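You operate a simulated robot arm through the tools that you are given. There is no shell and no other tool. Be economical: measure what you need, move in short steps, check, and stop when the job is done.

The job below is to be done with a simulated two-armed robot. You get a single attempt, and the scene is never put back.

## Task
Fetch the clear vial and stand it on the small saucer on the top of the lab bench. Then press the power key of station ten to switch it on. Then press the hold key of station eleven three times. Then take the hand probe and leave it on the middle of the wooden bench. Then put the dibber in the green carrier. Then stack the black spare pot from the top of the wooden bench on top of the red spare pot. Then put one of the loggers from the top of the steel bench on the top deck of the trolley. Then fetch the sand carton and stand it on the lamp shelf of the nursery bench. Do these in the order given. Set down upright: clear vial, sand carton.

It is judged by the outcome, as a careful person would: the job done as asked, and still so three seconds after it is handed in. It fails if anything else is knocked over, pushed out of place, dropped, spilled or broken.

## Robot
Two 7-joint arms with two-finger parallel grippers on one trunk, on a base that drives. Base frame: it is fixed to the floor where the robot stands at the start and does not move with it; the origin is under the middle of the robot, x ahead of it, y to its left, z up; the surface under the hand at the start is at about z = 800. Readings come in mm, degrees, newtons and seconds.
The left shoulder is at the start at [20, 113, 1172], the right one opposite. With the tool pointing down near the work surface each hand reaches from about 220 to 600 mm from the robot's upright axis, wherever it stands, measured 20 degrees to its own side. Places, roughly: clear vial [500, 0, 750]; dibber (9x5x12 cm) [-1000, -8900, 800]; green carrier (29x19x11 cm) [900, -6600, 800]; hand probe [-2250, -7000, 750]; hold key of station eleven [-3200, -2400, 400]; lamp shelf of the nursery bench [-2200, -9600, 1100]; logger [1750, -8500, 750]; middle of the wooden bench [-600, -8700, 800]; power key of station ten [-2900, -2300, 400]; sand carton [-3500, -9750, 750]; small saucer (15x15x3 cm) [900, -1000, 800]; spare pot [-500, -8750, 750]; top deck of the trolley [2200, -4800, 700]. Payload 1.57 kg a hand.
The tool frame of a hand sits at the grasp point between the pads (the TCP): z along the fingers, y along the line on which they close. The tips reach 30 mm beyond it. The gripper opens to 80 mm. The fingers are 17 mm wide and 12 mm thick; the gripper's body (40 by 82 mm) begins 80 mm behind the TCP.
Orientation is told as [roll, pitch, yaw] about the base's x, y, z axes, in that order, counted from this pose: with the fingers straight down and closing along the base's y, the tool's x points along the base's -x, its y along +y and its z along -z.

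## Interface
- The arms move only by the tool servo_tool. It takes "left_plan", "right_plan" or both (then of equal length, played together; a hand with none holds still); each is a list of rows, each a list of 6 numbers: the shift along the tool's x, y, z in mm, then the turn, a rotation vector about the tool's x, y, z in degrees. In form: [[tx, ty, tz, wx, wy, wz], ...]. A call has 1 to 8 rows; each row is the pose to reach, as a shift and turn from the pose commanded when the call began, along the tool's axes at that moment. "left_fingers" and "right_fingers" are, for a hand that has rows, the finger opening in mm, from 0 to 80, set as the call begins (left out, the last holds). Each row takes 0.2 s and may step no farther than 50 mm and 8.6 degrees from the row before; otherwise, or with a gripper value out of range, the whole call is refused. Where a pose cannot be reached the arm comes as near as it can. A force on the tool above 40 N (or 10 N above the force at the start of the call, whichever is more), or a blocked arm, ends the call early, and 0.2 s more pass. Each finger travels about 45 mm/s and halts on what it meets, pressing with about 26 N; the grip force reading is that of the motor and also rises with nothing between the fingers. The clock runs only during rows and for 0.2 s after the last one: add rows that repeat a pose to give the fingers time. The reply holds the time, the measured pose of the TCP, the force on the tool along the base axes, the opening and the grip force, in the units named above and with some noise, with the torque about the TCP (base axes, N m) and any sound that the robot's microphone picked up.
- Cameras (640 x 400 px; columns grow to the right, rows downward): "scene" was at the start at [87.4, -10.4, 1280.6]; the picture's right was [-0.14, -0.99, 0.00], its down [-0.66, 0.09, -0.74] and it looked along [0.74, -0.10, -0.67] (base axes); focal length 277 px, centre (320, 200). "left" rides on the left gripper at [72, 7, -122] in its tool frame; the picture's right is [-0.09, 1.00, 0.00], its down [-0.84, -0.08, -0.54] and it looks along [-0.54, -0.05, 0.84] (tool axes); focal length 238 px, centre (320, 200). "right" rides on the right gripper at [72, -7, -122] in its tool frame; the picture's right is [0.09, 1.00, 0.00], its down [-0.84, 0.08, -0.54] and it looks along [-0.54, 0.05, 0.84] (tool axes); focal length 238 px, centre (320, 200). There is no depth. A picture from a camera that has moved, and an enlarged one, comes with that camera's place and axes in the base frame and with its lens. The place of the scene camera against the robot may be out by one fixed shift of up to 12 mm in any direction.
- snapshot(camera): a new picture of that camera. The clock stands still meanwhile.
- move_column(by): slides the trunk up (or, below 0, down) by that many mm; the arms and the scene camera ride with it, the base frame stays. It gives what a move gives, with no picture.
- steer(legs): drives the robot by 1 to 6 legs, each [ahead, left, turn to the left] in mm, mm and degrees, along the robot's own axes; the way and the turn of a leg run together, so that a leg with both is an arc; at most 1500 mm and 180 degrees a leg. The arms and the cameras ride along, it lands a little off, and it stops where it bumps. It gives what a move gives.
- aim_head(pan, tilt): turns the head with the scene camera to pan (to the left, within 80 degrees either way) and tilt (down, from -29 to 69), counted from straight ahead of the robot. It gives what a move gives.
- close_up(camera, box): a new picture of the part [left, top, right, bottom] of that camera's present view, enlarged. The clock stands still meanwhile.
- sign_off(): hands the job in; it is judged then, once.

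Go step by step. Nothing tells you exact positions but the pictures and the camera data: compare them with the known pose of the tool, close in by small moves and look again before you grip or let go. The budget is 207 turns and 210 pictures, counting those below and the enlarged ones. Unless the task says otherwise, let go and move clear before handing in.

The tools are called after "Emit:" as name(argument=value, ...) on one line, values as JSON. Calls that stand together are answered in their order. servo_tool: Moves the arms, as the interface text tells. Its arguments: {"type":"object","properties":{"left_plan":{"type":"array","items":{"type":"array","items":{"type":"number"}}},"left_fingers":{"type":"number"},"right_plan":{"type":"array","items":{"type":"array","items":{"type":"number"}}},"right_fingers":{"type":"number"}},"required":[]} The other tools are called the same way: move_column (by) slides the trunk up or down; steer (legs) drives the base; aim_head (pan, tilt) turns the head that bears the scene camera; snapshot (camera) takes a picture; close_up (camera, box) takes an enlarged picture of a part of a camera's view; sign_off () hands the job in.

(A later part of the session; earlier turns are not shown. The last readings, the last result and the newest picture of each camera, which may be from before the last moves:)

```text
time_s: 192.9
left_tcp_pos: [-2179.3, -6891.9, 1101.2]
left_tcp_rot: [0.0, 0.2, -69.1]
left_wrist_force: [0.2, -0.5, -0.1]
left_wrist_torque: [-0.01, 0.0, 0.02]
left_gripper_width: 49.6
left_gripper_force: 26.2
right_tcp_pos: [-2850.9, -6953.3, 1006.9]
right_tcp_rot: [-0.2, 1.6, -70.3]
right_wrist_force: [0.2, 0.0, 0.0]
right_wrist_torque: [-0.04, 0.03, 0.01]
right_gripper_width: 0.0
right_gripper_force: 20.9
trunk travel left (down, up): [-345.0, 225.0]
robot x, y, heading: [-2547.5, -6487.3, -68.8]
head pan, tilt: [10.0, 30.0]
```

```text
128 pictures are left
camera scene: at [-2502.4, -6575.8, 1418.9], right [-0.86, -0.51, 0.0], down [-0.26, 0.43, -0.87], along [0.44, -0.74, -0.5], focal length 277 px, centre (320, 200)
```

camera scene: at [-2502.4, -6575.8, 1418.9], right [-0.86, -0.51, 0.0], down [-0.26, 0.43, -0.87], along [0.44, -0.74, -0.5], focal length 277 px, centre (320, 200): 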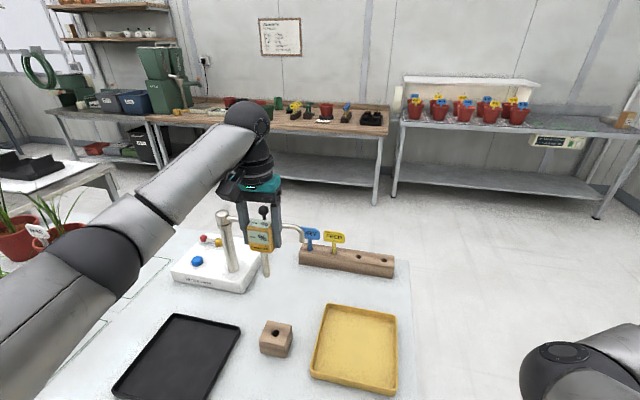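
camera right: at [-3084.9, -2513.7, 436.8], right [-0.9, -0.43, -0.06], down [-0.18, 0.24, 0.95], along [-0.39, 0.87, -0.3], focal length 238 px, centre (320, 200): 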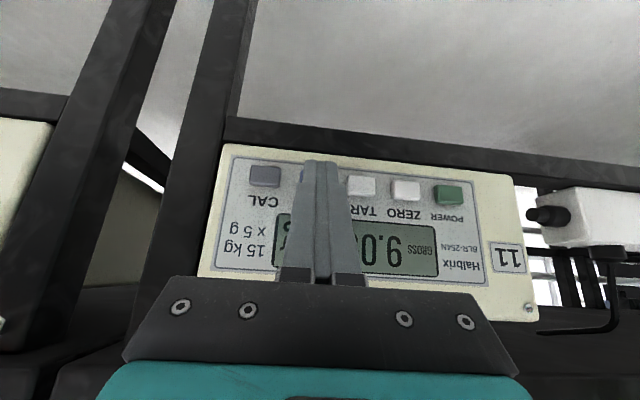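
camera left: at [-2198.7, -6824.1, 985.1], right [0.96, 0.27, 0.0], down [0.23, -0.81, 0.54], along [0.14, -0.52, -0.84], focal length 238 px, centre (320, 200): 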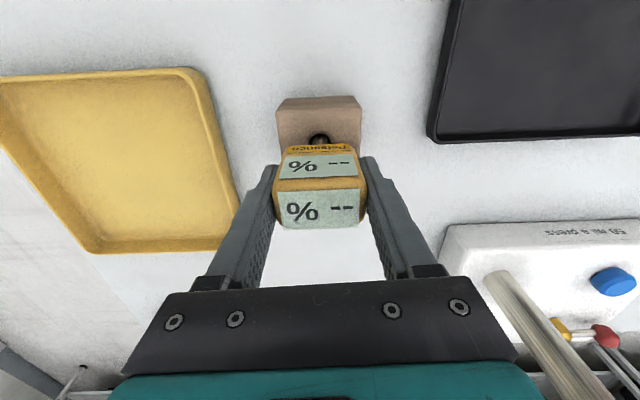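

The probe is out and the block stayed put. I'll retract the hand, back off, go round the right end of this table and over to the wooden bench.

Emit:
servo_tool(left_plan=[[40, 0, -10, 0, 0, 0], [80, 0, -20, 0, 0, 0], [120, 0, -30, 0, 0, 0], [160, 0, -40, 0, 0, 0]])

Emit:
steer(legs=[[-180, 0, 0], [0, -820, 0]])

Emit:
aim_head(pan=-5, tilt=25)

Emit:
snapshot(camera="scene")

```text
time_s: 193.9
left_tcp_pos: [-2236.8, -6742.6, 1142.0]
left_tcp_rot: [0.0, 0.0, -69.2]
left_wrist_force: [0.0, 0.8, -0.2]
left_wrist_torque: [-0.03, 0.0, 0.0]
left_gripper_width: 49.8
left_gripper_force: 25.7
right_tcp_pos: [-2849.5, -6953.5, 1007.2]
right_tcp_rot: [-0.2, 1.6, -70.3]
right_wrist_force: [0.2, -0.8, -0.2]
right_wrist_torque: [-0.04, 0.04, -0.03]
right_gripper_width: 0.0
right_gripper_force: 21.4
trunk travel left (down, up): [-345.0, 225.0]
robot x, y, heading: [-2549.1, -6485.7, -69.2]
head pan, tilt: [10.0, 30.0]
```

```text
time_s: 199.4
left_tcp_pos: [-3067.5, -6864.2, 1141.0]
left_tcp_rot: [0.0, 0.0, -70.0]
left_wrist_force: [-0.3, -0.5, -0.6]
left_wrist_torque: [0.01, 0.02, 0.03]
left_gripper_width: 49.4
left_gripper_force: 26.1
right_tcp_pos: [-3685.5, -7067.4, 1007.7]
right_tcp_rot: [-0.2, 1.8, -71.0]
right_wrist_force: [-0.4, 0.6, 0.1]
right_wrist_torque: [0.02, 0.01, 0.01]
right_gripper_width: 0.0
right_gripper_force: 21.4
trunk travel left (down, up): [-345.0, 225.0]
robot x, y, heading: [-3377.3, -6608.8, -69.7]
head pan, tilt: [10.0, 30.0]
```

```text
time_s: 200.1
left_tcp_pos: [-3067.5, -6864.3, 1140.7]
left_tcp_rot: [0.0, 0.0, -69.9]
left_wrist_force: [-0.3, -1.2, -0.9]
left_wrist_torque: [-0.02, -0.01, 0.02]
left_gripper_width: 49.7
left_gripper_force: 25.4
right_tcp_pos: [-3686.1, -7067.9, 1005.7]
right_tcp_rot: [-0.2, 1.8, -71.1]
right_wrist_force: [1.1, -0.7, 0.1]
right_wrist_torque: [-0.01, 0.04, 0.04]
right_gripper_width: 0.2
right_gripper_force: 21.6
trunk travel left (down, up): [-345.0, 225.0]
robot x, y, heading: [-3376.6, -6609.1, -69.7]
head pan, tilt: [-5.0, 25.0]
```

```text
127 pictures are left
camera scene: at [-3353.4, -6704.5, 1426.8], right [-0.96, -0.26, 0.0], down [-0.11, 0.41, -0.91], along [0.24, -0.87, -0.42], focal length 277 px, centre (320, 200)
```

scene: 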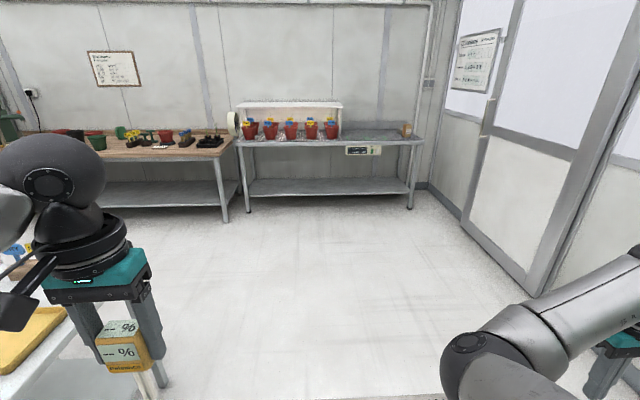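

The way is open. Forward past the table, then left to the wooden bench.

Emit:
steer(legs=[[1000, 0, 0.7], [850, 0, 0], [0, 1500, 0]])

Emit:
aim_head(pan=20, tilt=35)

Emit:
snapshot(camera="scene")

```text
time_s: 216.5
left_tcp_pos: [-1017.2, -8070.9, 1142.2]
left_tcp_rot: [0.0, -0.1, -69.1]
left_wrist_force: [0.5, 0.1, -0.4]
left_wrist_torque: [-0.02, -0.03, 0.0]
left_gripper_width: 49.4
left_gripper_force: 25.7
right_tcp_pos: [-1633.0, -8282.5, 1007.3]
right_tcp_rot: [-0.2, 1.7, -70.2]
right_wrist_force: [-0.4, 1.0, -0.7]
right_wrist_torque: [0.0, -0.02, 0.01]
right_gripper_width: 0.0
right_gripper_force: 21.8
trunk travel left (down, up): [-345.0, 225.0]
robot x, y, heading: [-1330.4, -7817.3, -69.1]
head pan, tilt: [-5.0, 25.0]
```

```text
time_s: 217.4
left_tcp_pos: [-1018.1, -8071.3, 1142.0]
left_tcp_rot: [0.0, 0.0, -69.2]
left_wrist_force: [0.5, -0.1, -0.5]
left_wrist_torque: [0.04, 0.01, -0.01]
left_gripper_width: 49.5
left_gripper_force: 25.8
right_tcp_pos: [-1633.2, -8283.3, 1006.9]
right_tcp_rot: [-0.2, 1.7, -70.2]
right_wrist_force: [-0.4, 0.3, -0.8]
right_wrist_torque: [-0.04, -0.02, 0.01]
right_gripper_width: 0.0
right_gripper_force: 21.2
trunk travel left (down, up): [-345.0, 225.0]
robot x, y, heading: [-1329.1, -7821.2, -69.2]
head pan, tilt: [20.0, 35.0]
```

```text
126 pictures are left
camera scene: at [-1274.0, -7893.4, 1411.1], right [-0.76, -0.66, 0.0], down [-0.38, 0.43, -0.82], along [0.54, -0.62, -0.57], focal length 277 px, centre (320, 200)
```

scene: 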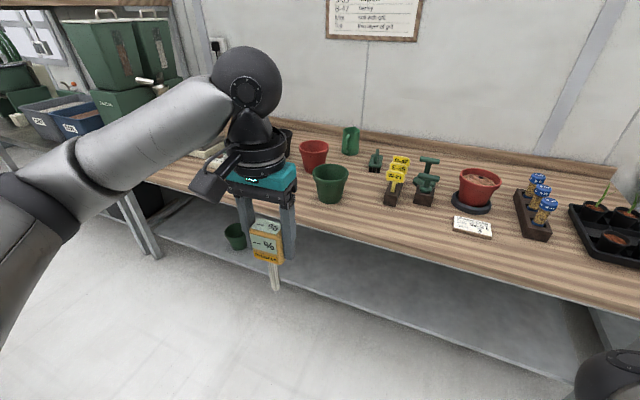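

I'm in front of the wooden bench. I see the spare pots, label blocks and the green T-handled dibber; I need the bench's ends to find its middle, so I'll look left and right.

Emit:
aim_head(pan=55, tilt=30)

Emit:
snapshot(camera="scene")

Emit:
aim_head(pan=-15, tilt=35)

Emit:
snapshot(camera="scene")

```text
time_s: 218.4
left_tcp_pos: [-1018.8, -8071.9, 1141.9]
left_tcp_rot: [0.0, 0.1, -69.2]
left_wrist_force: [-0.1, -1.3, -0.8]
left_wrist_torque: [-0.02, -0.01, -0.02]
left_gripper_width: 49.3
left_gripper_force: 26.0
right_tcp_pos: [-1632.4, -8282.1, 1007.9]
right_tcp_rot: [-0.1, 1.8, -70.2]
right_wrist_force: [-0.5, -0.2, 0.3]
right_wrist_torque: [-0.01, 0.0, 0.01]
right_gripper_width: 0.0
right_gripper_force: 21.3
trunk travel left (down, up): [-345.0, 225.0]
robot x, y, heading: [-1332.9, -7818.4, -68.8]
head pan, tilt: [55.0, 30.0]
```

```text
125 pictures are left
camera scene: at [-1244.0, -7848.9, 1418.9], right [-0.24, -0.97, 0.0], down [-0.49, 0.12, -0.87], along [0.84, -0.21, -0.5], focal length 277 px, centre (320, 200)
```

scene: 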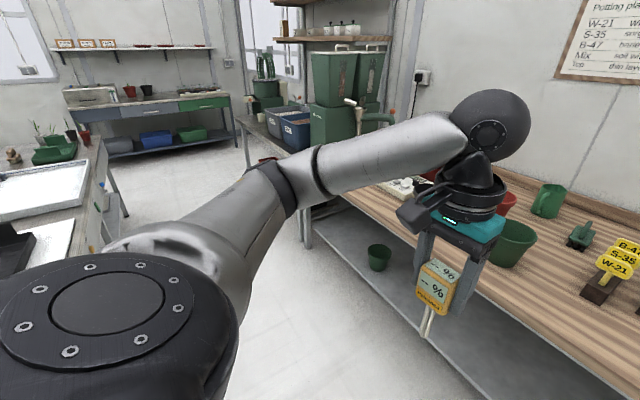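

```text
time_s: 219.8
left_tcp_pos: [-1018.5, -8072.3, 1140.7]
left_tcp_rot: [0.0, 0.0, -69.1]
left_wrist_force: [-0.7, -0.9, -0.3]
left_wrist_torque: [0.03, -0.02, 0.0]
left_gripper_width: 49.3
left_gripper_force: 25.7
right_tcp_pos: [-1632.6, -8283.0, 1007.1]
right_tcp_rot: [-0.2, 1.8, -70.2]
right_wrist_force: [-0.2, -0.2, -0.1]
right_wrist_torque: [-0.03, -0.01, 0.03]
right_gripper_width: 0.0
right_gripper_force: 20.8
trunk travel left (down, up): [-345.0, 225.0]
robot x, y, heading: [-1330.1, -7818.2, -68.9]
head pan, tilt: [-15.0, 35.0]
```

```text
124 pictures are left
camera scene: at [-1322.4, -7914.5, 1411.1], right [-0.99, -0.11, 0.0], down [-0.06, 0.57, -0.82], along [0.09, -0.81, -0.57], focal length 277 px, centre (320, 200)
```

scene: 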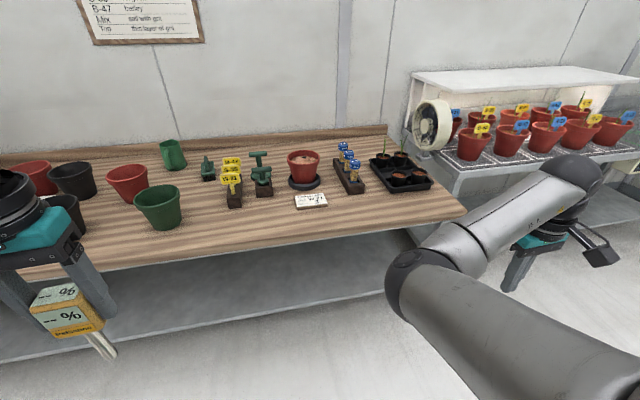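

The bench spans s≈2470–4830, so its middle is about [-600, -8700], right among the pots. The free patch there is between the red, black and green pots, so I'll move in front of it.

Emit:
steer(legs=[[0, 246, 0], [470, 0, 0]])

Emit:
aim_head(pan=15, tilt=50)

Emit:
snapshot(camera="scene")

Emit:
snapshot(camera="left")

```text
time_s: 224.0
left_tcp_pos: [-617.5, -8424.4, 1141.8]
left_tcp_rot: [-0.1, 0.1, -69.0]
left_wrist_force: [-0.6, -0.5, -0.7]
left_wrist_torque: [0.01, 0.01, -0.03]
left_gripper_width: 49.6
left_gripper_force: 26.2
right_tcp_pos: [-1232.2, -8636.1, 1006.7]
right_tcp_rot: [-0.3, 1.8, -70.2]
right_wrist_force: [0.4, -0.3, 0.7]
right_wrist_torque: [0.02, -0.02, 0.0]
right_gripper_width: 0.1
right_gripper_force: 22.0
trunk travel left (down, up): [-345.0, 225.0]
robot x, y, heading: [-931.6, -8168.5, -68.9]
head pan, tilt: [-15.0, 35.0]
```

```text
time_s: 225.0
left_tcp_pos: [-617.5, -8424.1, 1140.7]
left_tcp_rot: [0.0, 0.0, -69.2]
left_wrist_force: [0.0, 0.0, -0.6]
left_wrist_torque: [0.02, -0.03, 0.0]
left_gripper_width: 49.3
left_gripper_force: 25.8
right_tcp_pos: [-1231.8, -8636.1, 1007.1]
right_tcp_rot: [-0.2, 1.7, -70.2]
right_wrist_force: [0.4, 0.4, 0.0]
right_wrist_torque: [0.03, 0.0, 0.0]
right_gripper_width: 0.0
right_gripper_force: 21.1
trunk travel left (down, up): [-345.0, 225.0]
robot x, y, heading: [-927.7, -8172.7, -69.1]
head pan, tilt: [15.0, 50.0]
```

```text
123 pictures are left
camera scene: at [-886.6, -8242.2, 1389.4], right [-0.81, -0.59, 0.0], down [-0.45, 0.62, -0.64], along [0.38, -0.52, -0.77], focal length 277 px, centre (320, 200)
```

scene: 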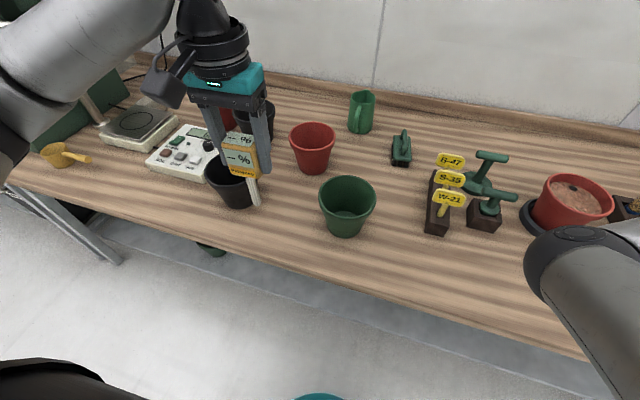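

```text
122 pictures are left
camera left: at [-638.4, -8355.0, 1264.4], right [0.96, 0.27, 0.0], down [0.23, -0.81, 0.54], along [0.15, -0.52, -0.84], focal length 238 px, centre (320, 200)
```

left: 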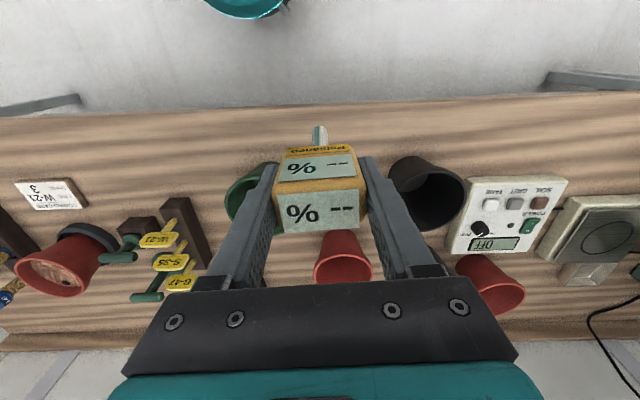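

The free patch between the black front pot and the green pot is close to the bench's middle. I'll pitch the hand forward 60° while staying high and moving over that patch.

Emit:
servo_tool(left_plan=[[-24, -2, 0, 0, -7.5, 0], [-48, -4, 0, 0, -15, 0], [-72, -6, 0, 0, -22.5, 0], [-96, -8, 0, 0, -30, 0], [-120, -10, 0, 0, -37.5, 0], [-144, -12, 0, 0, -45, 0], [-168, -14, 0, 0, -52.5, 0], [-193, -14, 0, 0, -60, 0]])

Emit:
servo_tool(left_plan=[[39, 0, 22.5, 0, 0, 0], [78, 0, 45, 0, 0, 0], [117, 0, 67.5, 0, 0, 0], [156, 0, 90, 0, 0, 0]])

Emit:
snapshot(camera="scene")

Emit:
snapshot(camera="left")

```text
time_s: 226.8
left_tcp_pos: [-562.4, -8610.5, 1144.4]
left_tcp_rot: [0.0, -60.1, -69.1]
left_wrist_force: [0.3, -0.3, -0.3]
left_wrist_torque: [0.01, -0.01, 0.04]
left_gripper_width: 49.6
left_gripper_force: 25.8
right_tcp_pos: [-1232.9, -8636.3, 1007.2]
right_tcp_rot: [-0.2, 1.7, -70.2]
right_wrist_force: [-0.1, 0.4, 0.1]
right_wrist_torque: [-0.02, -0.03, -0.02]
right_gripper_width: 0.0
right_gripper_force: 21.0
trunk travel left (down, up): [-345.0, 225.0]
robot x, y, heading: [-932.0, -8169.3, -69.0]
head pan, tilt: [15.0, 50.0]
```

```text
time_s: 227.8
left_tcp_pos: [-563.6, -8611.0, 958.2]
left_tcp_rot: [0.1, -60.1, -69.1]
left_wrist_force: [-0.6, 0.5, -1.2]
left_wrist_torque: [-0.01, -0.03, 0.01]
left_gripper_width: 49.5
left_gripper_force: 26.4
right_tcp_pos: [-1233.1, -8635.1, 1007.5]
right_tcp_rot: [-0.2, 1.8, -70.2]
right_wrist_force: [0.1, 0.1, 0.4]
right_wrist_torque: [0.0, 0.01, -0.02]
right_gripper_width: 0.0
right_gripper_force: 20.8
trunk travel left (down, up): [-345.0, 225.0]
robot x, y, heading: [-928.3, -8167.3, -68.9]
head pan, tilt: [15.0, 50.0]
```

```text
121 pictures are left
camera scene: at [-886.7, -8242.2, 1389.4], right [-0.81, -0.59, 0.0], down [-0.45, 0.62, -0.64], along [0.38, -0.52, -0.77], focal length 277 px, centre (320, 200)
```

scene: 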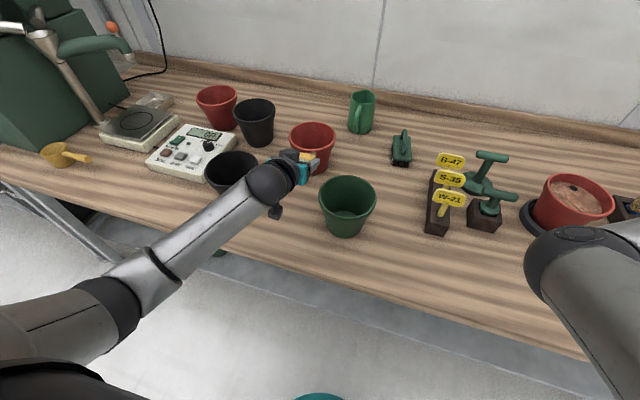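

```text
120 pictures are left
camera left: at [-607.6, -8476.4, 958.0], right [0.95, 0.31, 0.08], down [-0.09, 0.02, 1.0], along [0.31, -0.95, 0.05], focal length 238 px, centre (320, 200)
```

left: 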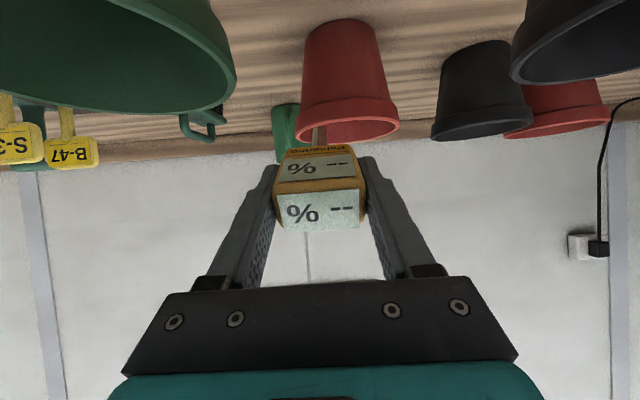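

The gap is clear on both sides. I'll lower 95 mm and check from both cameras.

Emit:
servo_tool(left_plan=[[30, 0, 17, 0, 0, 0], [60, 0, 35, 0, 0, 0], [82, 0, 47.5, 0, 0, 0]])

Emit:
snapshot(camera="left")

Emit:
close_up(camera="scene", box=[200, 100, 400, 250])

```text
time_s: 228.6
left_tcp_pos: [-560.8, -8608.6, 864.6]
left_tcp_rot: [0.0, -60.0, -69.0]
left_wrist_force: [-0.2, -0.1, -0.1]
left_wrist_torque: [0.0, -0.02, 0.0]
left_gripper_width: 49.5
left_gripper_force: 26.0
right_tcp_pos: [-1232.5, -8636.5, 1007.6]
right_tcp_rot: [-0.2, 1.8, -70.2]
right_wrist_force: [1.0, -0.2, -0.9]
right_wrist_torque: [0.01, -0.01, 0.02]
right_gripper_width: 0.1
right_gripper_force: 21.0
trunk travel left (down, up): [-345.0, 225.0]
robot x, y, heading: [-933.6, -8170.5, -68.9]
head pan, tilt: [15.0, 50.0]
```

```text
119 pictures are left
camera left: at [-606.7, -8474.9, 864.0], right [0.95, 0.31, 0.08], down [-0.09, 0.02, 1.0], along [0.31, -0.95, 0.05], focal length 238 px, centre (320, 200)
```

left: 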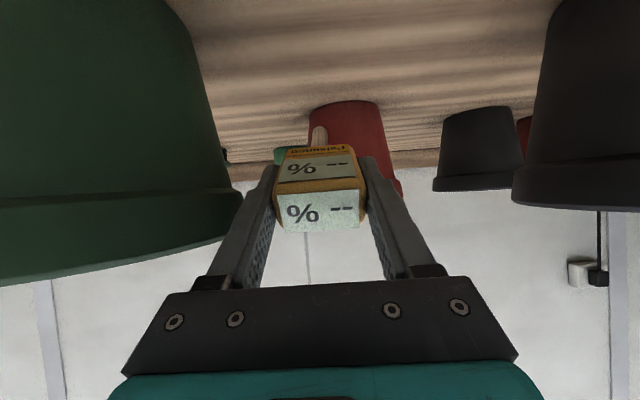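

```text
2.67 times, centred on (300, 175) of scene
camera zoom: at [-886.6, -8242.2, 1389.3], right [-0.81, -0.59, 0.0], down [-0.45, 0.62, -0.64], along [0.38, -0.52, -0.77], focal length 738 px, centre (373, 267)
```

zoom: 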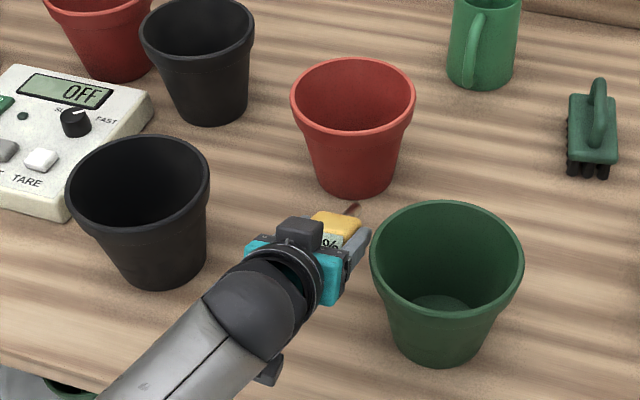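

The gripper body is rather close to the green pot's rim. I'll shift 28 mm left (centred between green and black) and 10 mm back, then look again.

Emit:
servo_tool(left_plan=[[3, 14, -5, 0, 0, 0], [5, 28, -9, 0, 0, 0], [5, 28, -9, 0, 0, 0]])

Emit:
snapshot(camera="left")

Emit:
aim_head(pan=35, tilt=45)

Emit:
close_up(camera="scene", box=[240, 120, 440, 280])

```text
time_s: 229.4
left_tcp_pos: [-539.6, -8590.6, 865.6]
left_tcp_rot: [-0.1, -60.0, -69.1]
left_wrist_force: [0.1, -0.8, 0.2]
left_wrist_torque: [0.06, -0.03, -0.03]
left_gripper_width: 49.5
left_gripper_force: 26.0
right_tcp_pos: [-1232.7, -8636.5, 1008.2]
right_tcp_rot: [-0.1, 1.8, -70.2]
right_wrist_force: [0.6, -0.5, 0.0]
right_wrist_torque: [-0.02, 0.02, -0.02]
right_gripper_width: 0.1
right_gripper_force: 21.3
trunk travel left (down, up): [-345.0, 225.0]
robot x, y, heading: [-931.8, -8169.7, -69.0]
head pan, tilt: [15.0, 50.0]
```

```text
117 pictures are left
camera left: at [-584.1, -8455.6, 865.1], right [0.95, 0.31, 0.08], down [-0.09, 0.02, 1.0], along [0.31, -0.95, 0.05], focal length 238 px, centre (320, 200)
```

left: 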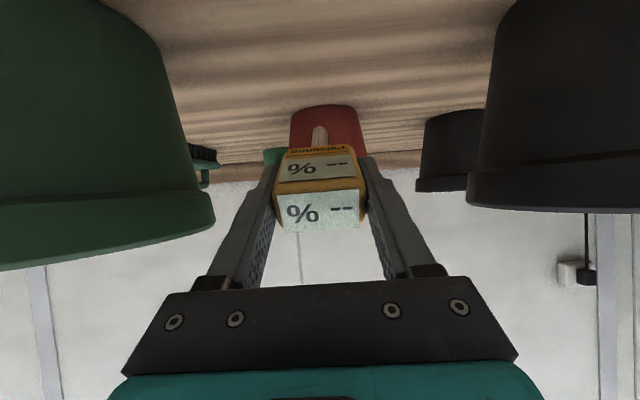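

```text
time_s: 230.2
left_tcp_pos: [-538.4, -8590.3, 865.9]
left_tcp_rot: [0.0, -60.1, -69.0]
left_wrist_force: [-0.4, -0.4, -0.8]
left_wrist_torque: [0.03, 0.01, -0.02]
left_gripper_width: 49.5
left_gripper_force: 26.0
right_tcp_pos: [-1232.2, -8636.2, 1006.7]
right_tcp_rot: [-0.2, 1.8, -70.2]
right_wrist_force: [0.6, -0.2, 0.2]
right_wrist_torque: [0.0, 0.02, 0.02]
right_gripper_width: 0.0
right_gripper_force: 22.0
trunk travel left (down, up): [-345.0, 225.0]
robot x, y, heading: [-927.6, -8170.6, -69.1]
head pan, tilt: [35.0, 45.0]
```

```text
2.50 times, centred on (340, 200) of scene
camera zoom: at [-864.4, -8225.4, 1396.2], right [-0.56, -0.83, 0.0], down [-0.59, 0.4, -0.71], along [0.59, -0.4, -0.71], focal length 691 px, centre (270, 200)
```

zoom: 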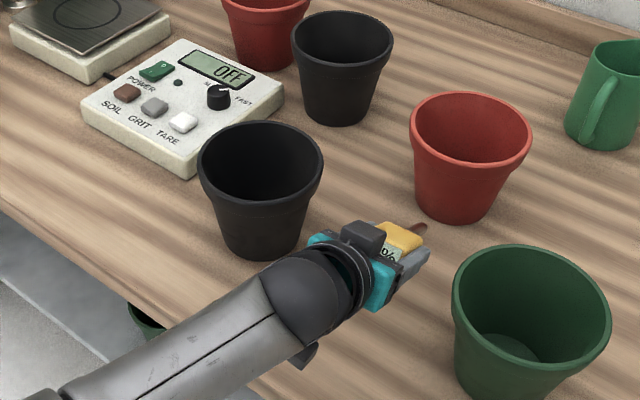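

Balanced now. I'll lower in small steps until contact.

Emit:
servo_tool(left_plan=[[4.3, 2, 2.5, 0, 0, 0], [8.7, 2, 5, 0, 0, 0], [13, 2, 7.5, 0, 0, 0], [16, 2, 9.2, 0, 0, 0]])

Emit:
servo_tool(left_plan=[[2.6, 0, 1.5, 0, 0, 0], [5.2, 0, 3, 0, 0, 0], [7.8, 0, 4.5, 0, 0, 0]])

Emit:
snapshot(camera="left")

```text
time_s: 231.2
left_tcp_pos: [-539.0, -8589.6, 849.5]
left_tcp_rot: [-0.2, -60.0, -68.9]
left_wrist_force: [-0.4, 0.3, -0.2]
left_wrist_torque: [0.01, 0.03, -0.04]
left_gripper_width: 49.5
left_gripper_force: 25.5
right_tcp_pos: [-1233.7, -8635.2, 1007.6]
right_tcp_rot: [-0.2, 1.7, -70.2]
right_wrist_force: [0.4, 0.3, 0.9]
right_wrist_torque: [0.01, -0.01, 0.0]
right_gripper_width: 0.0
right_gripper_force: 21.2
trunk travel left (down, up): [-345.0, 225.0]
robot x, y, heading: [-928.9, -8171.8, -69.0]
head pan, tilt: [35.0, 45.0]
```

```text
time_s: 232.0
left_tcp_pos: [-537.4, -8589.5, 839.5]
left_tcp_rot: [-0.1, -60.0, -68.9]
left_wrist_force: [0.5, -0.3, -0.8]
left_wrist_torque: [0.01, 0.02, -0.03]
left_gripper_width: 49.4
left_gripper_force: 25.6
right_tcp_pos: [-1232.0, -8636.7, 1006.6]
right_tcp_rot: [-0.2, 1.8, -70.2]
right_wrist_force: [-0.3, 1.0, -0.6]
right_wrist_torque: [0.0, -0.01, -0.02]
right_gripper_width: 0.2
right_gripper_force: 20.9
trunk travel left (down, up): [-345.0, 225.0]
robot x, y, heading: [-930.9, -8170.9, -69.2]
head pan, tilt: [35.0, 45.0]
```

```text
115 pictures are left
camera left: at [-583.1, -8455.3, 838.4], right [0.95, 0.31, 0.08], down [-0.09, 0.02, 1.0], along [0.31, -0.95, 0.05], focal length 238 px, centre (320, 200)
```

left: 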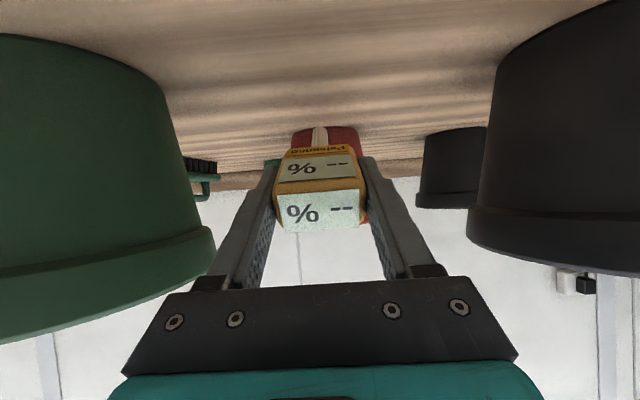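

Emit:
servo_tool(left_plan=[[1.7, 0, 1, 0, 0, 0], [3.5, 0, 2, 0, 0, 0], [5.2, 0, 3, 0, 0, 0], [6.9, 0, 4, 0, 0, 0]])

Emit:
close_up(camera="scene", box=[300, 160, 400, 240])

```text
time_s: 233.0
left_tcp_pos: [-537.3, -8589.7, 831.2]
left_tcp_rot: [-0.2, -60.0, -69.0]
left_wrist_force: [0.1, -0.3, -0.4]
left_wrist_torque: [0.01, 0.0, 0.01]
left_gripper_width: 49.4
left_gripper_force: 25.8
right_tcp_pos: [-1232.1, -8636.6, 1007.0]
right_tcp_rot: [-0.2, 1.8, -70.1]
right_wrist_force: [-1.0, -0.1, -0.6]
right_wrist_torque: [-0.02, 0.03, -0.02]
right_gripper_width: 0.0
right_gripper_force: 21.2
trunk travel left (down, up): [-345.0, 225.0]
robot x, y, heading: [-932.4, -8169.6, -68.8]
head pan, tilt: [35.0, 45.0]
```

```text
5.00 times, centred on (350, 200) of scene
camera zoom: at [-864.3, -8225.3, 1396.3], right [-0.56, -0.83, 0.0], down [-0.59, 0.4, -0.71], along [0.59, -0.4, -0.71], focal length 1383 px, centre (170, 200)
```

zoom: 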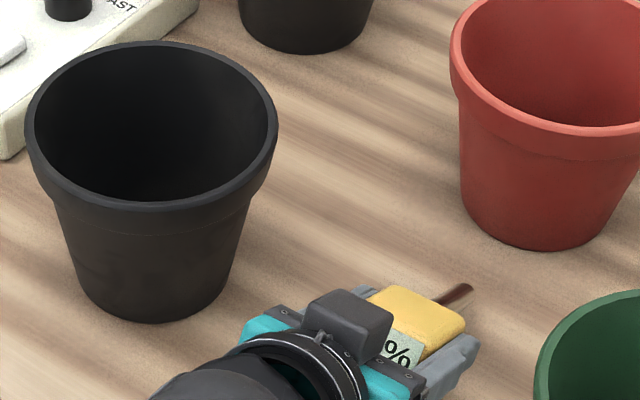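

Emit:
servo_tool(left_plan=[[1.7, 0, 1, 0, 0, 0], [3.5, 0, 2, 0, 0, 0], [5.2, 0, 3, 0, 0, 0], [6.9, 0, 4, 0, 0, 0]])

Emit:
snapshot(camera="left")

```text
time_s: 234.0
left_tcp_pos: [-538.0, -8589.5, 823.6]
left_tcp_rot: [0.0, -60.0, -68.9]
left_wrist_force: [-0.5, 0.1, -1.0]
left_wrist_torque: [0.0, -0.02, 0.01]
left_gripper_width: 49.5
left_gripper_force: 25.5
right_tcp_pos: [-1232.1, -8636.5, 1006.9]
right_tcp_rot: [-0.2, 1.8, -70.2]
right_wrist_force: [1.4, 0.7, 0.2]
right_wrist_torque: [0.01, 0.01, 0.0]
right_gripper_width: 0.0
right_gripper_force: 20.9
trunk travel left (down, up): [-345.0, 225.0]
robot x, y, heading: [-931.8, -8173.5, -69.1]
head pan, tilt: [35.0, 45.0]
```

```text
113 pictures are left
camera left: at [-582.9, -8455.6, 823.0], right [0.95, 0.31, 0.08], down [-0.09, 0.02, 1.0], along [0.31, -0.95, 0.05], focal length 238 px, centre (320, 200)
```

left: 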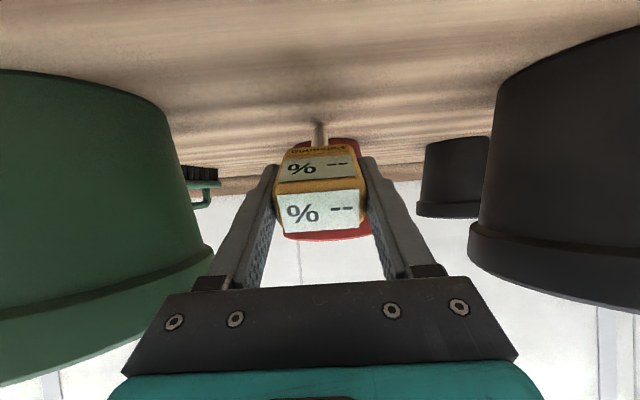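

Emit:
servo_tool(left_plan=[[1.7, 0, 1, 0, 0, 0], [3.5, 0, 2, 0, 0, 0], [5.2, 0, 3, 0, 0, 0], [6.9, 0, 4, 0, 0, 0], [8.7, 0, 5, 0, 0, 0]])

Emit:
snapshot(camera="left")

```text
time_s: 235.2
left_tcp_pos: [-537.5, -8590.3, 815.0]
left_tcp_rot: [0.0, -60.2, -69.0]
left_wrist_force: [-0.8, 2.3, 8.9]
left_wrist_torque: [-0.75, -0.31, 0.07]
left_gripper_width: 49.7
left_gripper_force: 26.3
right_tcp_pos: [-1232.6, -8635.8, 1008.5]
right_tcp_rot: [-0.1, 1.7, -70.1]
right_wrist_force: [-0.4, 0.2, 0.1]
right_wrist_torque: [0.01, 0.02, -0.03]
right_gripper_width: 0.0
right_gripper_force: 21.6
trunk travel left (down, up): [-345.0, 225.0]
robot x, y, heading: [-929.2, -8170.1, -69.1]
head pan, tilt: [35.0, 45.0]
```

```text
112 pictures are left
camera left: at [-583.0, -8455.1, 813.7], right [0.95, 0.31, 0.08], down [-0.09, 0.02, 1.0], along [0.31, -0.95, 0.05], focal length 238 px, centre (320, 200)
```

left: 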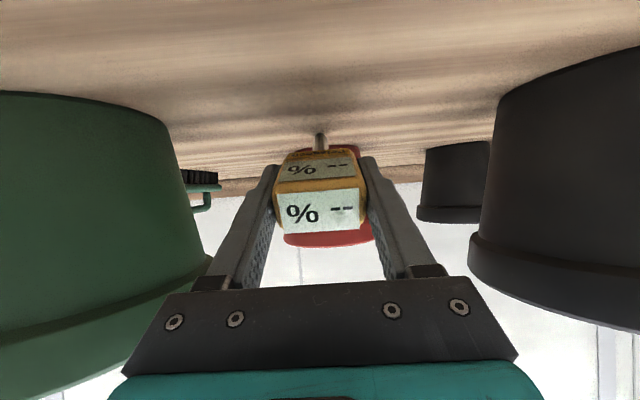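

The rod tip is touching. I'll ease 5 mm lower so the head gets nearer to the bench, then open slowly.

Emit:
servo_tool(left_plan=[[1.7, 0, 1, 0, 0, 0], [3.5, 0, 2, 0, 0, 0], [4.4, 0, 2.5, 0, 0, 0]])

Emit:
servo_tool(left_plan=[[0, 0, 0, 0, 0, 0], [0, 0, 0, 0, 0, 0], [0, 0, 0, 0, 0, 0]], left_fingers=70)

Emit:
snapshot(camera="left")

Emit:
close_up(camera="scene", box=[300, 160, 400, 240])

```text
time_s: 236.0
left_tcp_pos: [-538.8, -8588.7, 809.6]
left_tcp_rot: [0.0, -60.1, -69.1]
left_wrist_force: [-0.5, 3.3, 9.8]
left_wrist_torque: [-0.7, -0.3, 0.02]
left_gripper_width: 49.5
left_gripper_force: 26.0
right_tcp_pos: [-1233.2, -8635.5, 1007.8]
right_tcp_rot: [-0.2, 1.7, -70.3]
right_wrist_force: [1.0, 0.1, 0.4]
right_wrist_torque: [0.03, 0.05, 0.01]
right_gripper_width: 0.0
right_gripper_force: 21.8
trunk travel left (down, up): [-345.0, 225.0]
robot x, y, heading: [-929.1, -8170.2, -68.9]
head pan, tilt: [35.0, 45.0]
```

```text
time_s: 236.8
left_tcp_pos: [-537.4, -8589.0, 808.2]
left_tcp_rot: [-0.1, -60.1, -69.0]
left_wrist_force: [0.4, 0.2, -0.1]
left_wrist_torque: [-0.03, 0.0, -0.02]
left_gripper_width: 70.0
left_gripper_force: 0.0
right_tcp_pos: [-1231.7, -8636.5, 1007.2]
right_tcp_rot: [-0.1, 1.7, -70.2]
right_wrist_force: [0.3, -0.8, 0.4]
right_wrist_torque: [0.03, -0.03, 0.04]
right_gripper_width: 0.0
right_gripper_force: 21.7
trunk travel left (down, up): [-345.0, 225.0]
robot x, y, heading: [-930.1, -8175.3, -68.8]
head pan, tilt: [35.0, 45.0]
```

```text
111 pictures are left
camera left: at [-583.4, -8454.8, 807.9], right [0.95, 0.31, 0.08], down [-0.09, 0.02, 1.0], along [0.31, -0.95, 0.05], focal length 238 px, centre (320, 200)
```

left: 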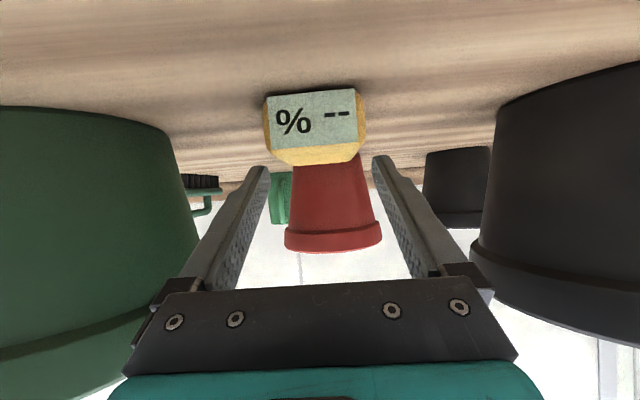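

```text
5.00 times, centred on (350, 200) of scene
camera zoom: at [-864.4, -8225.2, 1396.3], right [-0.56, -0.83, 0.0], down [-0.59, 0.4, -0.71], along [0.59, -0.4, -0.71], focal length 1383 px, centre (170, 200)
```

zoom: 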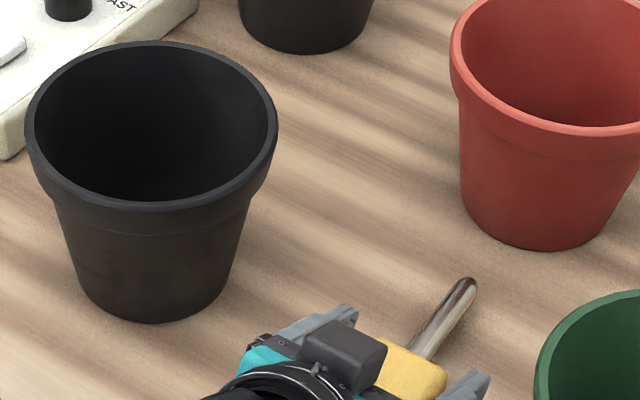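

The probe lies on the bench near the middle. I'll raise the hand straight up and level it.

Emit:
servo_tool(left_plan=[[-39, 0, -22.5, 0, 0, 0], [-78, 0, -45, 0, 0, 0], [-117, 0, -67.5, 0, 0, 0], [-156, 0, -90, 0, 0, 0], [-195, 0, -112.5, 0, 0, 0], [-234, 0, -135, 0, 0, 0], [-260, 0, -150, 0, 0, 0]])

Emit:
servo_tool(left_plan=[[0, 0, -8, 0, 8, 0], [0, 0, -16, 0, 16, 0], [0, 0, -24, 0, 24, 0], [0, 0, -32, 0, 32, 0], [0, 0, -40, 0, 40, 0], [0, 0, -48, 0, 48, 0], [0, 0, -56, 0, 56, 0], [0, 0, -60, 0, 60, 0]])

Emit:
aim_head(pan=5, tilt=50)

Emit:
snapshot(camera="scene")

```text
time_s: 238.4
left_tcp_pos: [-537.0, -8589.5, 1108.9]
left_tcp_rot: [-0.1, -59.9, -68.9]
left_wrist_force: [0.0, 0.4, 0.3]
left_wrist_torque: [0.01, -0.01, 0.02]
left_gripper_width: 69.9
left_gripper_force: 0.1
right_tcp_pos: [-1233.9, -8636.7, 1007.4]
right_tcp_rot: [-0.2, 1.7, -70.2]
right_wrist_force: [0.3, 0.2, -0.3]
right_wrist_torque: [0.0, -0.01, -0.01]
right_gripper_width: 0.0
right_gripper_force: 21.1
trunk travel left (down, up): [-345.0, 225.0]
robot x, y, heading: [-930.9, -8171.1, -68.8]
head pan, tilt: [35.0, 45.0]
```

```text
time_s: 240.2
left_tcp_pos: [-556.4, -8540.9, 1137.9]
left_tcp_rot: [0.0, 0.1, -68.9]
left_wrist_force: [-0.5, 0.1, -0.3]
left_wrist_torque: [0.03, 0.02, -0.01]
left_gripper_width: 69.7
left_gripper_force: 0.1
right_tcp_pos: [-1231.8, -8635.6, 1007.6]
right_tcp_rot: [-0.2, 1.7, -70.2]
right_wrist_force: [0.0, 0.1, 0.0]
right_wrist_torque: [0.02, 0.03, 0.0]
right_gripper_width: 0.0
right_gripper_force: 20.6
trunk travel left (down, up): [-345.0, 225.0]
robot x, y, heading: [-935.5, -8171.1, -69.1]
head pan, tilt: [35.0, 45.0]
```

```text
time_s: 241.1
left_tcp_pos: [-556.6, -8540.7, 1137.4]
left_tcp_rot: [0.0, 0.0, -69.1]
left_wrist_force: [0.5, 0.3, -0.9]
left_wrist_torque: [0.01, -0.01, -0.02]
left_gripper_width: 69.9
left_gripper_force: 0.1
right_tcp_pos: [-1232.9, -8636.9, 1007.2]
right_tcp_rot: [-0.2, 1.8, -70.3]
right_wrist_force: [-0.5, 0.4, -0.8]
right_wrist_torque: [-0.01, 0.0, 0.0]
right_gripper_width: 0.1
right_gripper_force: 21.4
trunk travel left (down, up): [-345.0, 225.0]
robot x, y, heading: [-927.5, -8169.0, -68.6]
head pan, tilt: [5.0, 50.0]
```

```text
109 pictures are left
camera scene: at [-897.9, -8249.0, 1389.4], right [-0.9, -0.44, 0.0], down [-0.34, 0.69, -0.64], along [0.28, -0.58, -0.77], focal length 277 px, centre (320, 200)
```

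scene: 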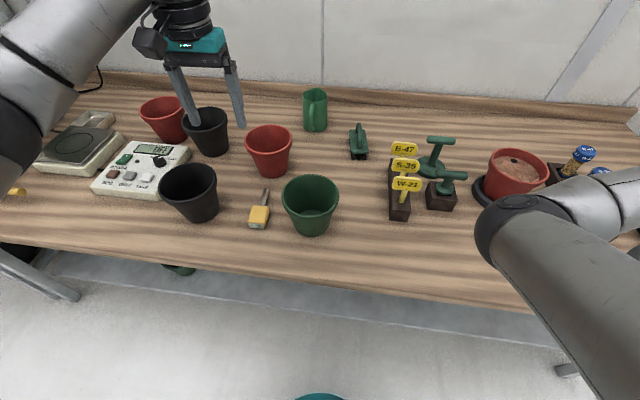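

The probe rests in the middle patch. Next is the dibber; I'll zoom in on the green T-handled tools.

Emit:
close_up(camera="scene", box=[370, 110, 510, 230])

Emit:
close_up(camera="scene", box=[280, 70, 420, 190])

```text
3.33 times, centred on (440, 170) of scene
camera zoom: at [-897.9, -8249.0, 1389.4], right [-0.9, -0.44, 0.0], down [-0.34, 0.69, -0.64], along [0.28, -0.58, -0.77], focal length 922 px, centre (-80, 300)
```

zoom: 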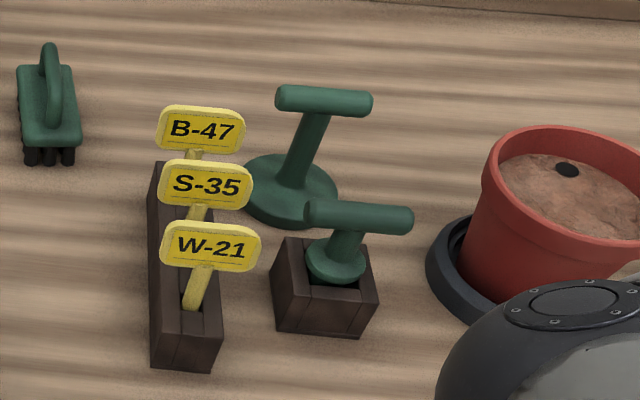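

```text
3.33 times, centred on (350, 130) of scene
camera zoom: at [-897.9, -8249.0, 1389.4], right [-0.9, -0.44, 0.0], down [-0.34, 0.69, -0.64], along [0.28, -0.58, -0.77], focal length 922 px, centre (220, 433)
```

zoom: 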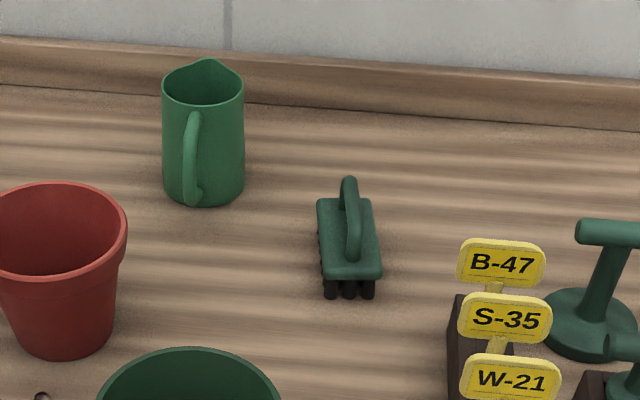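

The dibber is the front tool standing in the wooden block (the rear one has a flat tamper foot), at about [-987, -8894]. I'll slide right, lower the trunk a little for more reach, and keep the right hand high.

Emit:
servo_tool(right_plan=[[0, 0, -30, 0, 0, 0], [0, 0, -60, 0, 0, 0], [0, 0, -90, 0, 0, 0]])

Emit:
steer(legs=[[0, -470, 0], [40, 0, 0]])

Emit:
move_column(by=-100)

Emit:
snapshot(camera="left")

Emit:
aim_head(pan=20, tilt=45)

Emit:
snapshot(camera="scene")

```text
time_s: 241.9
left_tcp_pos: [-555.4, -8541.5, 1138.3]
left_tcp_rot: [0.0, 0.0, -69.1]
left_wrist_force: [-0.2, -0.6, -0.5]
left_wrist_torque: [-0.01, 0.01, -0.01]
left_gripper_width: 70.0
left_gripper_force: 0.1
right_tcp_pos: [-1231.2, -8638.2, 1098.0]
right_tcp_rot: [-0.2, 1.8, -70.1]
right_wrist_force: [-0.5, -0.3, -0.3]
right_wrist_torque: [0.02, -0.03, -0.02]
right_gripper_width: 0.2
right_gripper_force: 20.8
trunk travel left (down, up): [-345.0, 225.0]
robot x, y, heading: [-932.1, -8171.6, -69.1]
head pan, tilt: [5.0, 50.0]
```

```text
time_s: 245.2
left_tcp_pos: [-980.2, -8749.1, 1137.0]
left_tcp_rot: [0.0, 0.1, -69.2]
left_wrist_force: [1.1, -0.5, -0.8]
left_wrist_torque: [0.04, 0.01, -0.01]
left_gripper_width: 70.1
left_gripper_force: 0.1
right_tcp_pos: [-1656.2, -8847.2, 1096.4]
right_tcp_rot: [-0.2, 1.7, -70.2]
right_wrist_force: [1.0, -0.5, -0.2]
right_wrist_torque: [0.03, 0.0, 0.0]
right_gripper_width: 0.0
right_gripper_force: 21.2
trunk travel left (down, up): [-345.0, 225.0]
robot x, y, heading: [-1354.5, -8378.3, -69.1]
head pan, tilt: [5.0, 50.0]
```

```text
time_s: 246.6
left_tcp_pos: [-981.7, -8746.3, 1037.9]
left_tcp_rot: [0.0, -0.1, -69.0]
left_wrist_force: [0.9, 0.0, -0.4]
left_wrist_torque: [0.0, -0.01, -0.01]
left_gripper_width: 69.8
left_gripper_force: 0.1
right_tcp_pos: [-1656.9, -8845.0, 997.3]
right_tcp_rot: [-0.2, 1.6, -70.2]
right_wrist_force: [0.2, -0.1, 1.3]
right_wrist_torque: [0.01, 0.02, 0.03]
right_gripper_width: 0.2
right_gripper_force: 21.7
trunk travel left (down, up): [-245.0, 325.0]
robot x, y, heading: [-1356.5, -8377.7, -68.7]
head pan, tilt: [5.0, 50.0]
```

```text
106 pictures are left
camera left: at [-1001.9, -8678.1, 1161.2], right [0.96, 0.27, 0.0], down [0.23, -0.81, 0.54], along [0.15, -0.52, -0.84], focal length 238 px, centre (320, 200)
```

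left: 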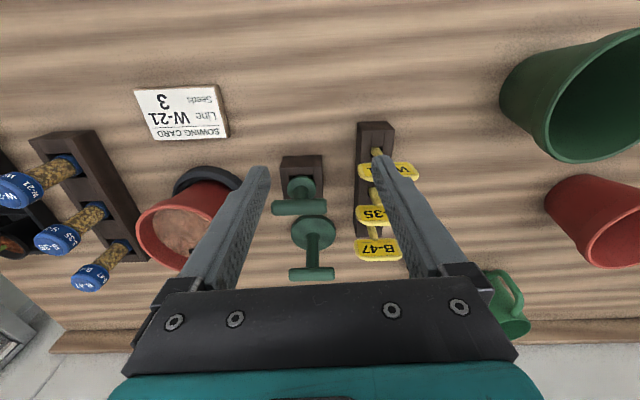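

```text
time_s: 247.3
left_tcp_pos: [-982.6, -8747.2, 1037.4]
left_tcp_rot: [0.0, 0.1, -69.1]
left_wrist_force: [-0.8, 1.0, -0.3]
left_wrist_torque: [-0.01, 0.02, 0.04]
left_gripper_width: 70.0
left_gripper_force: 0.0
right_tcp_pos: [-1657.2, -8845.2, 996.8]
right_tcp_rot: [-0.2, 1.7, -70.2]
right_wrist_force: [0.3, -0.1, 0.0]
right_wrist_torque: [-0.01, 0.03, 0.01]
right_gripper_width: 0.0
right_gripper_force: 21.6
trunk travel left (down, up): [-245.0, 325.0]
robot x, y, heading: [-1356.6, -8379.5, -69.1]
head pan, tilt: [20.0, 45.0]
```

```text
105 pictures are left
camera scene: at [-1304.1, -8447.6, 1296.3], right [-0.76, -0.66, 0.0], down [-0.46, 0.53, -0.71], along [0.46, -0.53, -0.71], focal length 277 px, centre (320, 200)
```

scene: 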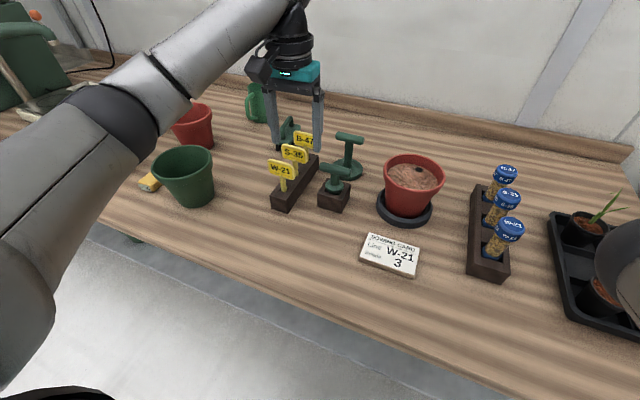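

The dibber's handle bar is at about [-974, -8894, 847] and runs left-right, so I'll turn the gripper 90° to close fore and aft across it.

Emit:
servo_tool(left_plan=[[-8, 0, 0, 0, 0, -8.2], [-16, 0, 0, 0, 0, -16.4], [-24, 0, 0, 0, 0, -24.6], [-32, 0, 0, 0, 0, -32.8], [-40, 0, 0, 0, 0, -41], [-48, 0, 0, 0, 0, -49.2], [-56, 0, 0, 0, 0, -57.4], [-64, 0, 0, 0, 0, -65.6]], left_fingers=56)

Emit:
servo_tool(left_plan=[[0, 0, 0, 0, 0, -8.2], [0, 0, 0, 0, 0, -16.4], [0, 0, 0, 0, 0, -24.4]])

Emit:
snapshot(camera="left")

```text
time_s: 249.1
left_tcp_pos: [-957.9, -8808.1, 1037.0]
left_tcp_rot: [0.0, 0.1, -3.3]
left_wrist_force: [-1.1, -0.2, 0.2]
left_wrist_torque: [0.01, 0.05, 0.02]
left_gripper_width: 56.0
left_gripper_force: 0.1
right_tcp_pos: [-1657.0, -8845.1, 997.9]
right_tcp_rot: [-0.2, 1.7, -70.2]
right_wrist_force: [-0.2, 0.3, -0.6]
right_wrist_torque: [0.02, 0.03, -0.01]
right_gripper_width: 0.2
right_gripper_force: 21.2
trunk travel left (down, up): [-245.0, 325.0]
robot x, y, heading: [-1354.8, -8375.0, -68.8]
head pan, tilt: [20.0, 45.0]
```

```text
time_s: 249.9
left_tcp_pos: [-959.4, -8806.8, 1039.4]
left_tcp_rot: [0.0, 0.0, 21.1]
left_wrist_force: [-1.1, -0.4, 0.8]
left_wrist_torque: [0.01, 0.02, 0.03]
left_gripper_width: 56.2
left_gripper_force: 0.1
right_tcp_pos: [-1657.5, -8846.0, 997.7]
right_tcp_rot: [-0.2, 1.7, -70.2]
right_wrist_force: [-0.2, -0.2, -0.2]
right_wrist_torque: [0.04, 0.01, 0.04]
right_gripper_width: 0.0
right_gripper_force: 21.3
trunk travel left (down, up): [-245.0, 325.0]
robot x, y, heading: [-1356.3, -8375.6, -68.9]
head pan, tilt: [20.0, 45.0]
```

```text
104 pictures are left
camera left: at [-1029.5, -8827.1, 1160.8], right [-0.27, 0.96, 0.0], down [0.81, 0.23, 0.54], along [0.52, 0.15, -0.84], focal length 238 px, centre (320, 200)
```

left: 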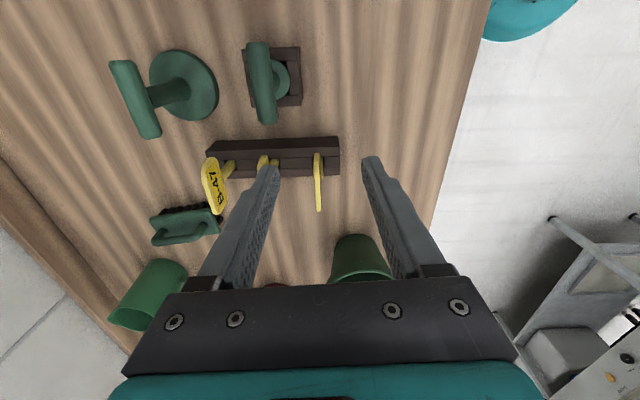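

Emit:
servo_tool(left_plan=[[20, -28, 0, 0, 0, 0], [45, -61, 0, 0, 0, 0], [45, -61, 45, 0, 0, 0], [45, -61, 80, 0, 0, 0]])

Emit:
snapshot(camera="left")

Emit:
close_up(camera="scene", box=[260, 90, 420, 230])

```text
time_s: 250.9
left_tcp_pos: [-980.6, -8856.4, 956.4]
left_tcp_rot: [0.0, 0.1, 20.8]
left_wrist_force: [0.0, -0.2, -1.3]
left_wrist_torque: [-0.02, 0.05, 0.02]
left_gripper_width: 56.0
left_gripper_force: 0.1
left hand out of reach, approached as far as the arm can: row 2, 3, 4
right_tcp_pos: [-1656.9, -8845.5, 996.8]
right_tcp_rot: [-0.3, 1.9, -70.2]
right_wrist_force: [-0.8, 0.7, 0.2]
right_wrist_torque: [-0.02, 0.01, 0.0]
right_gripper_width: 0.0
right_gripper_force: 21.2
trunk travel left (down, up): [-245.0, 325.0]
robot x, y, heading: [-1355.3, -8381.1, -69.4]
head pan, tilt: [20.0, 45.0]
```

```text
103 pictures are left
camera left: at [-1051.8, -8876.9, 1080.6], right [-0.27, 0.96, 0.0], down [0.81, 0.23, 0.54], along [0.52, 0.15, -0.84], focal length 238 px, centre (320, 200)
```

left: 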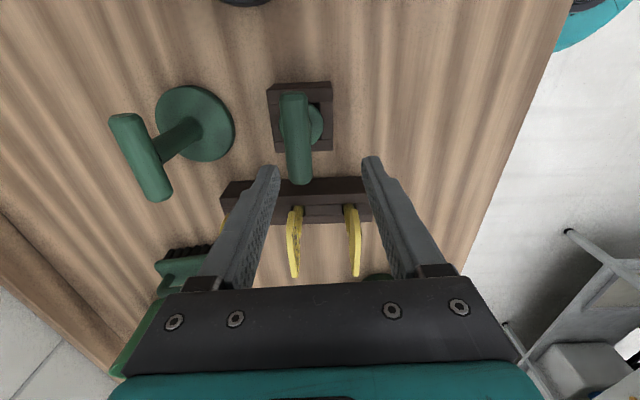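

```text
2.86 times, centred on (340, 160) of scene
camera zoom: at [-1303.1, -8447.8, 1296.2], right [-0.75, -0.66, 0.0], down [-0.46, 0.53, -0.71], along [0.46, -0.53, -0.71], focal length 790 px, centre (263, 314)
```

zoom: 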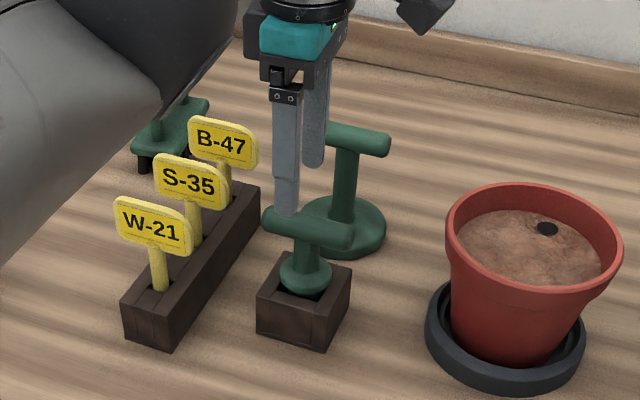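

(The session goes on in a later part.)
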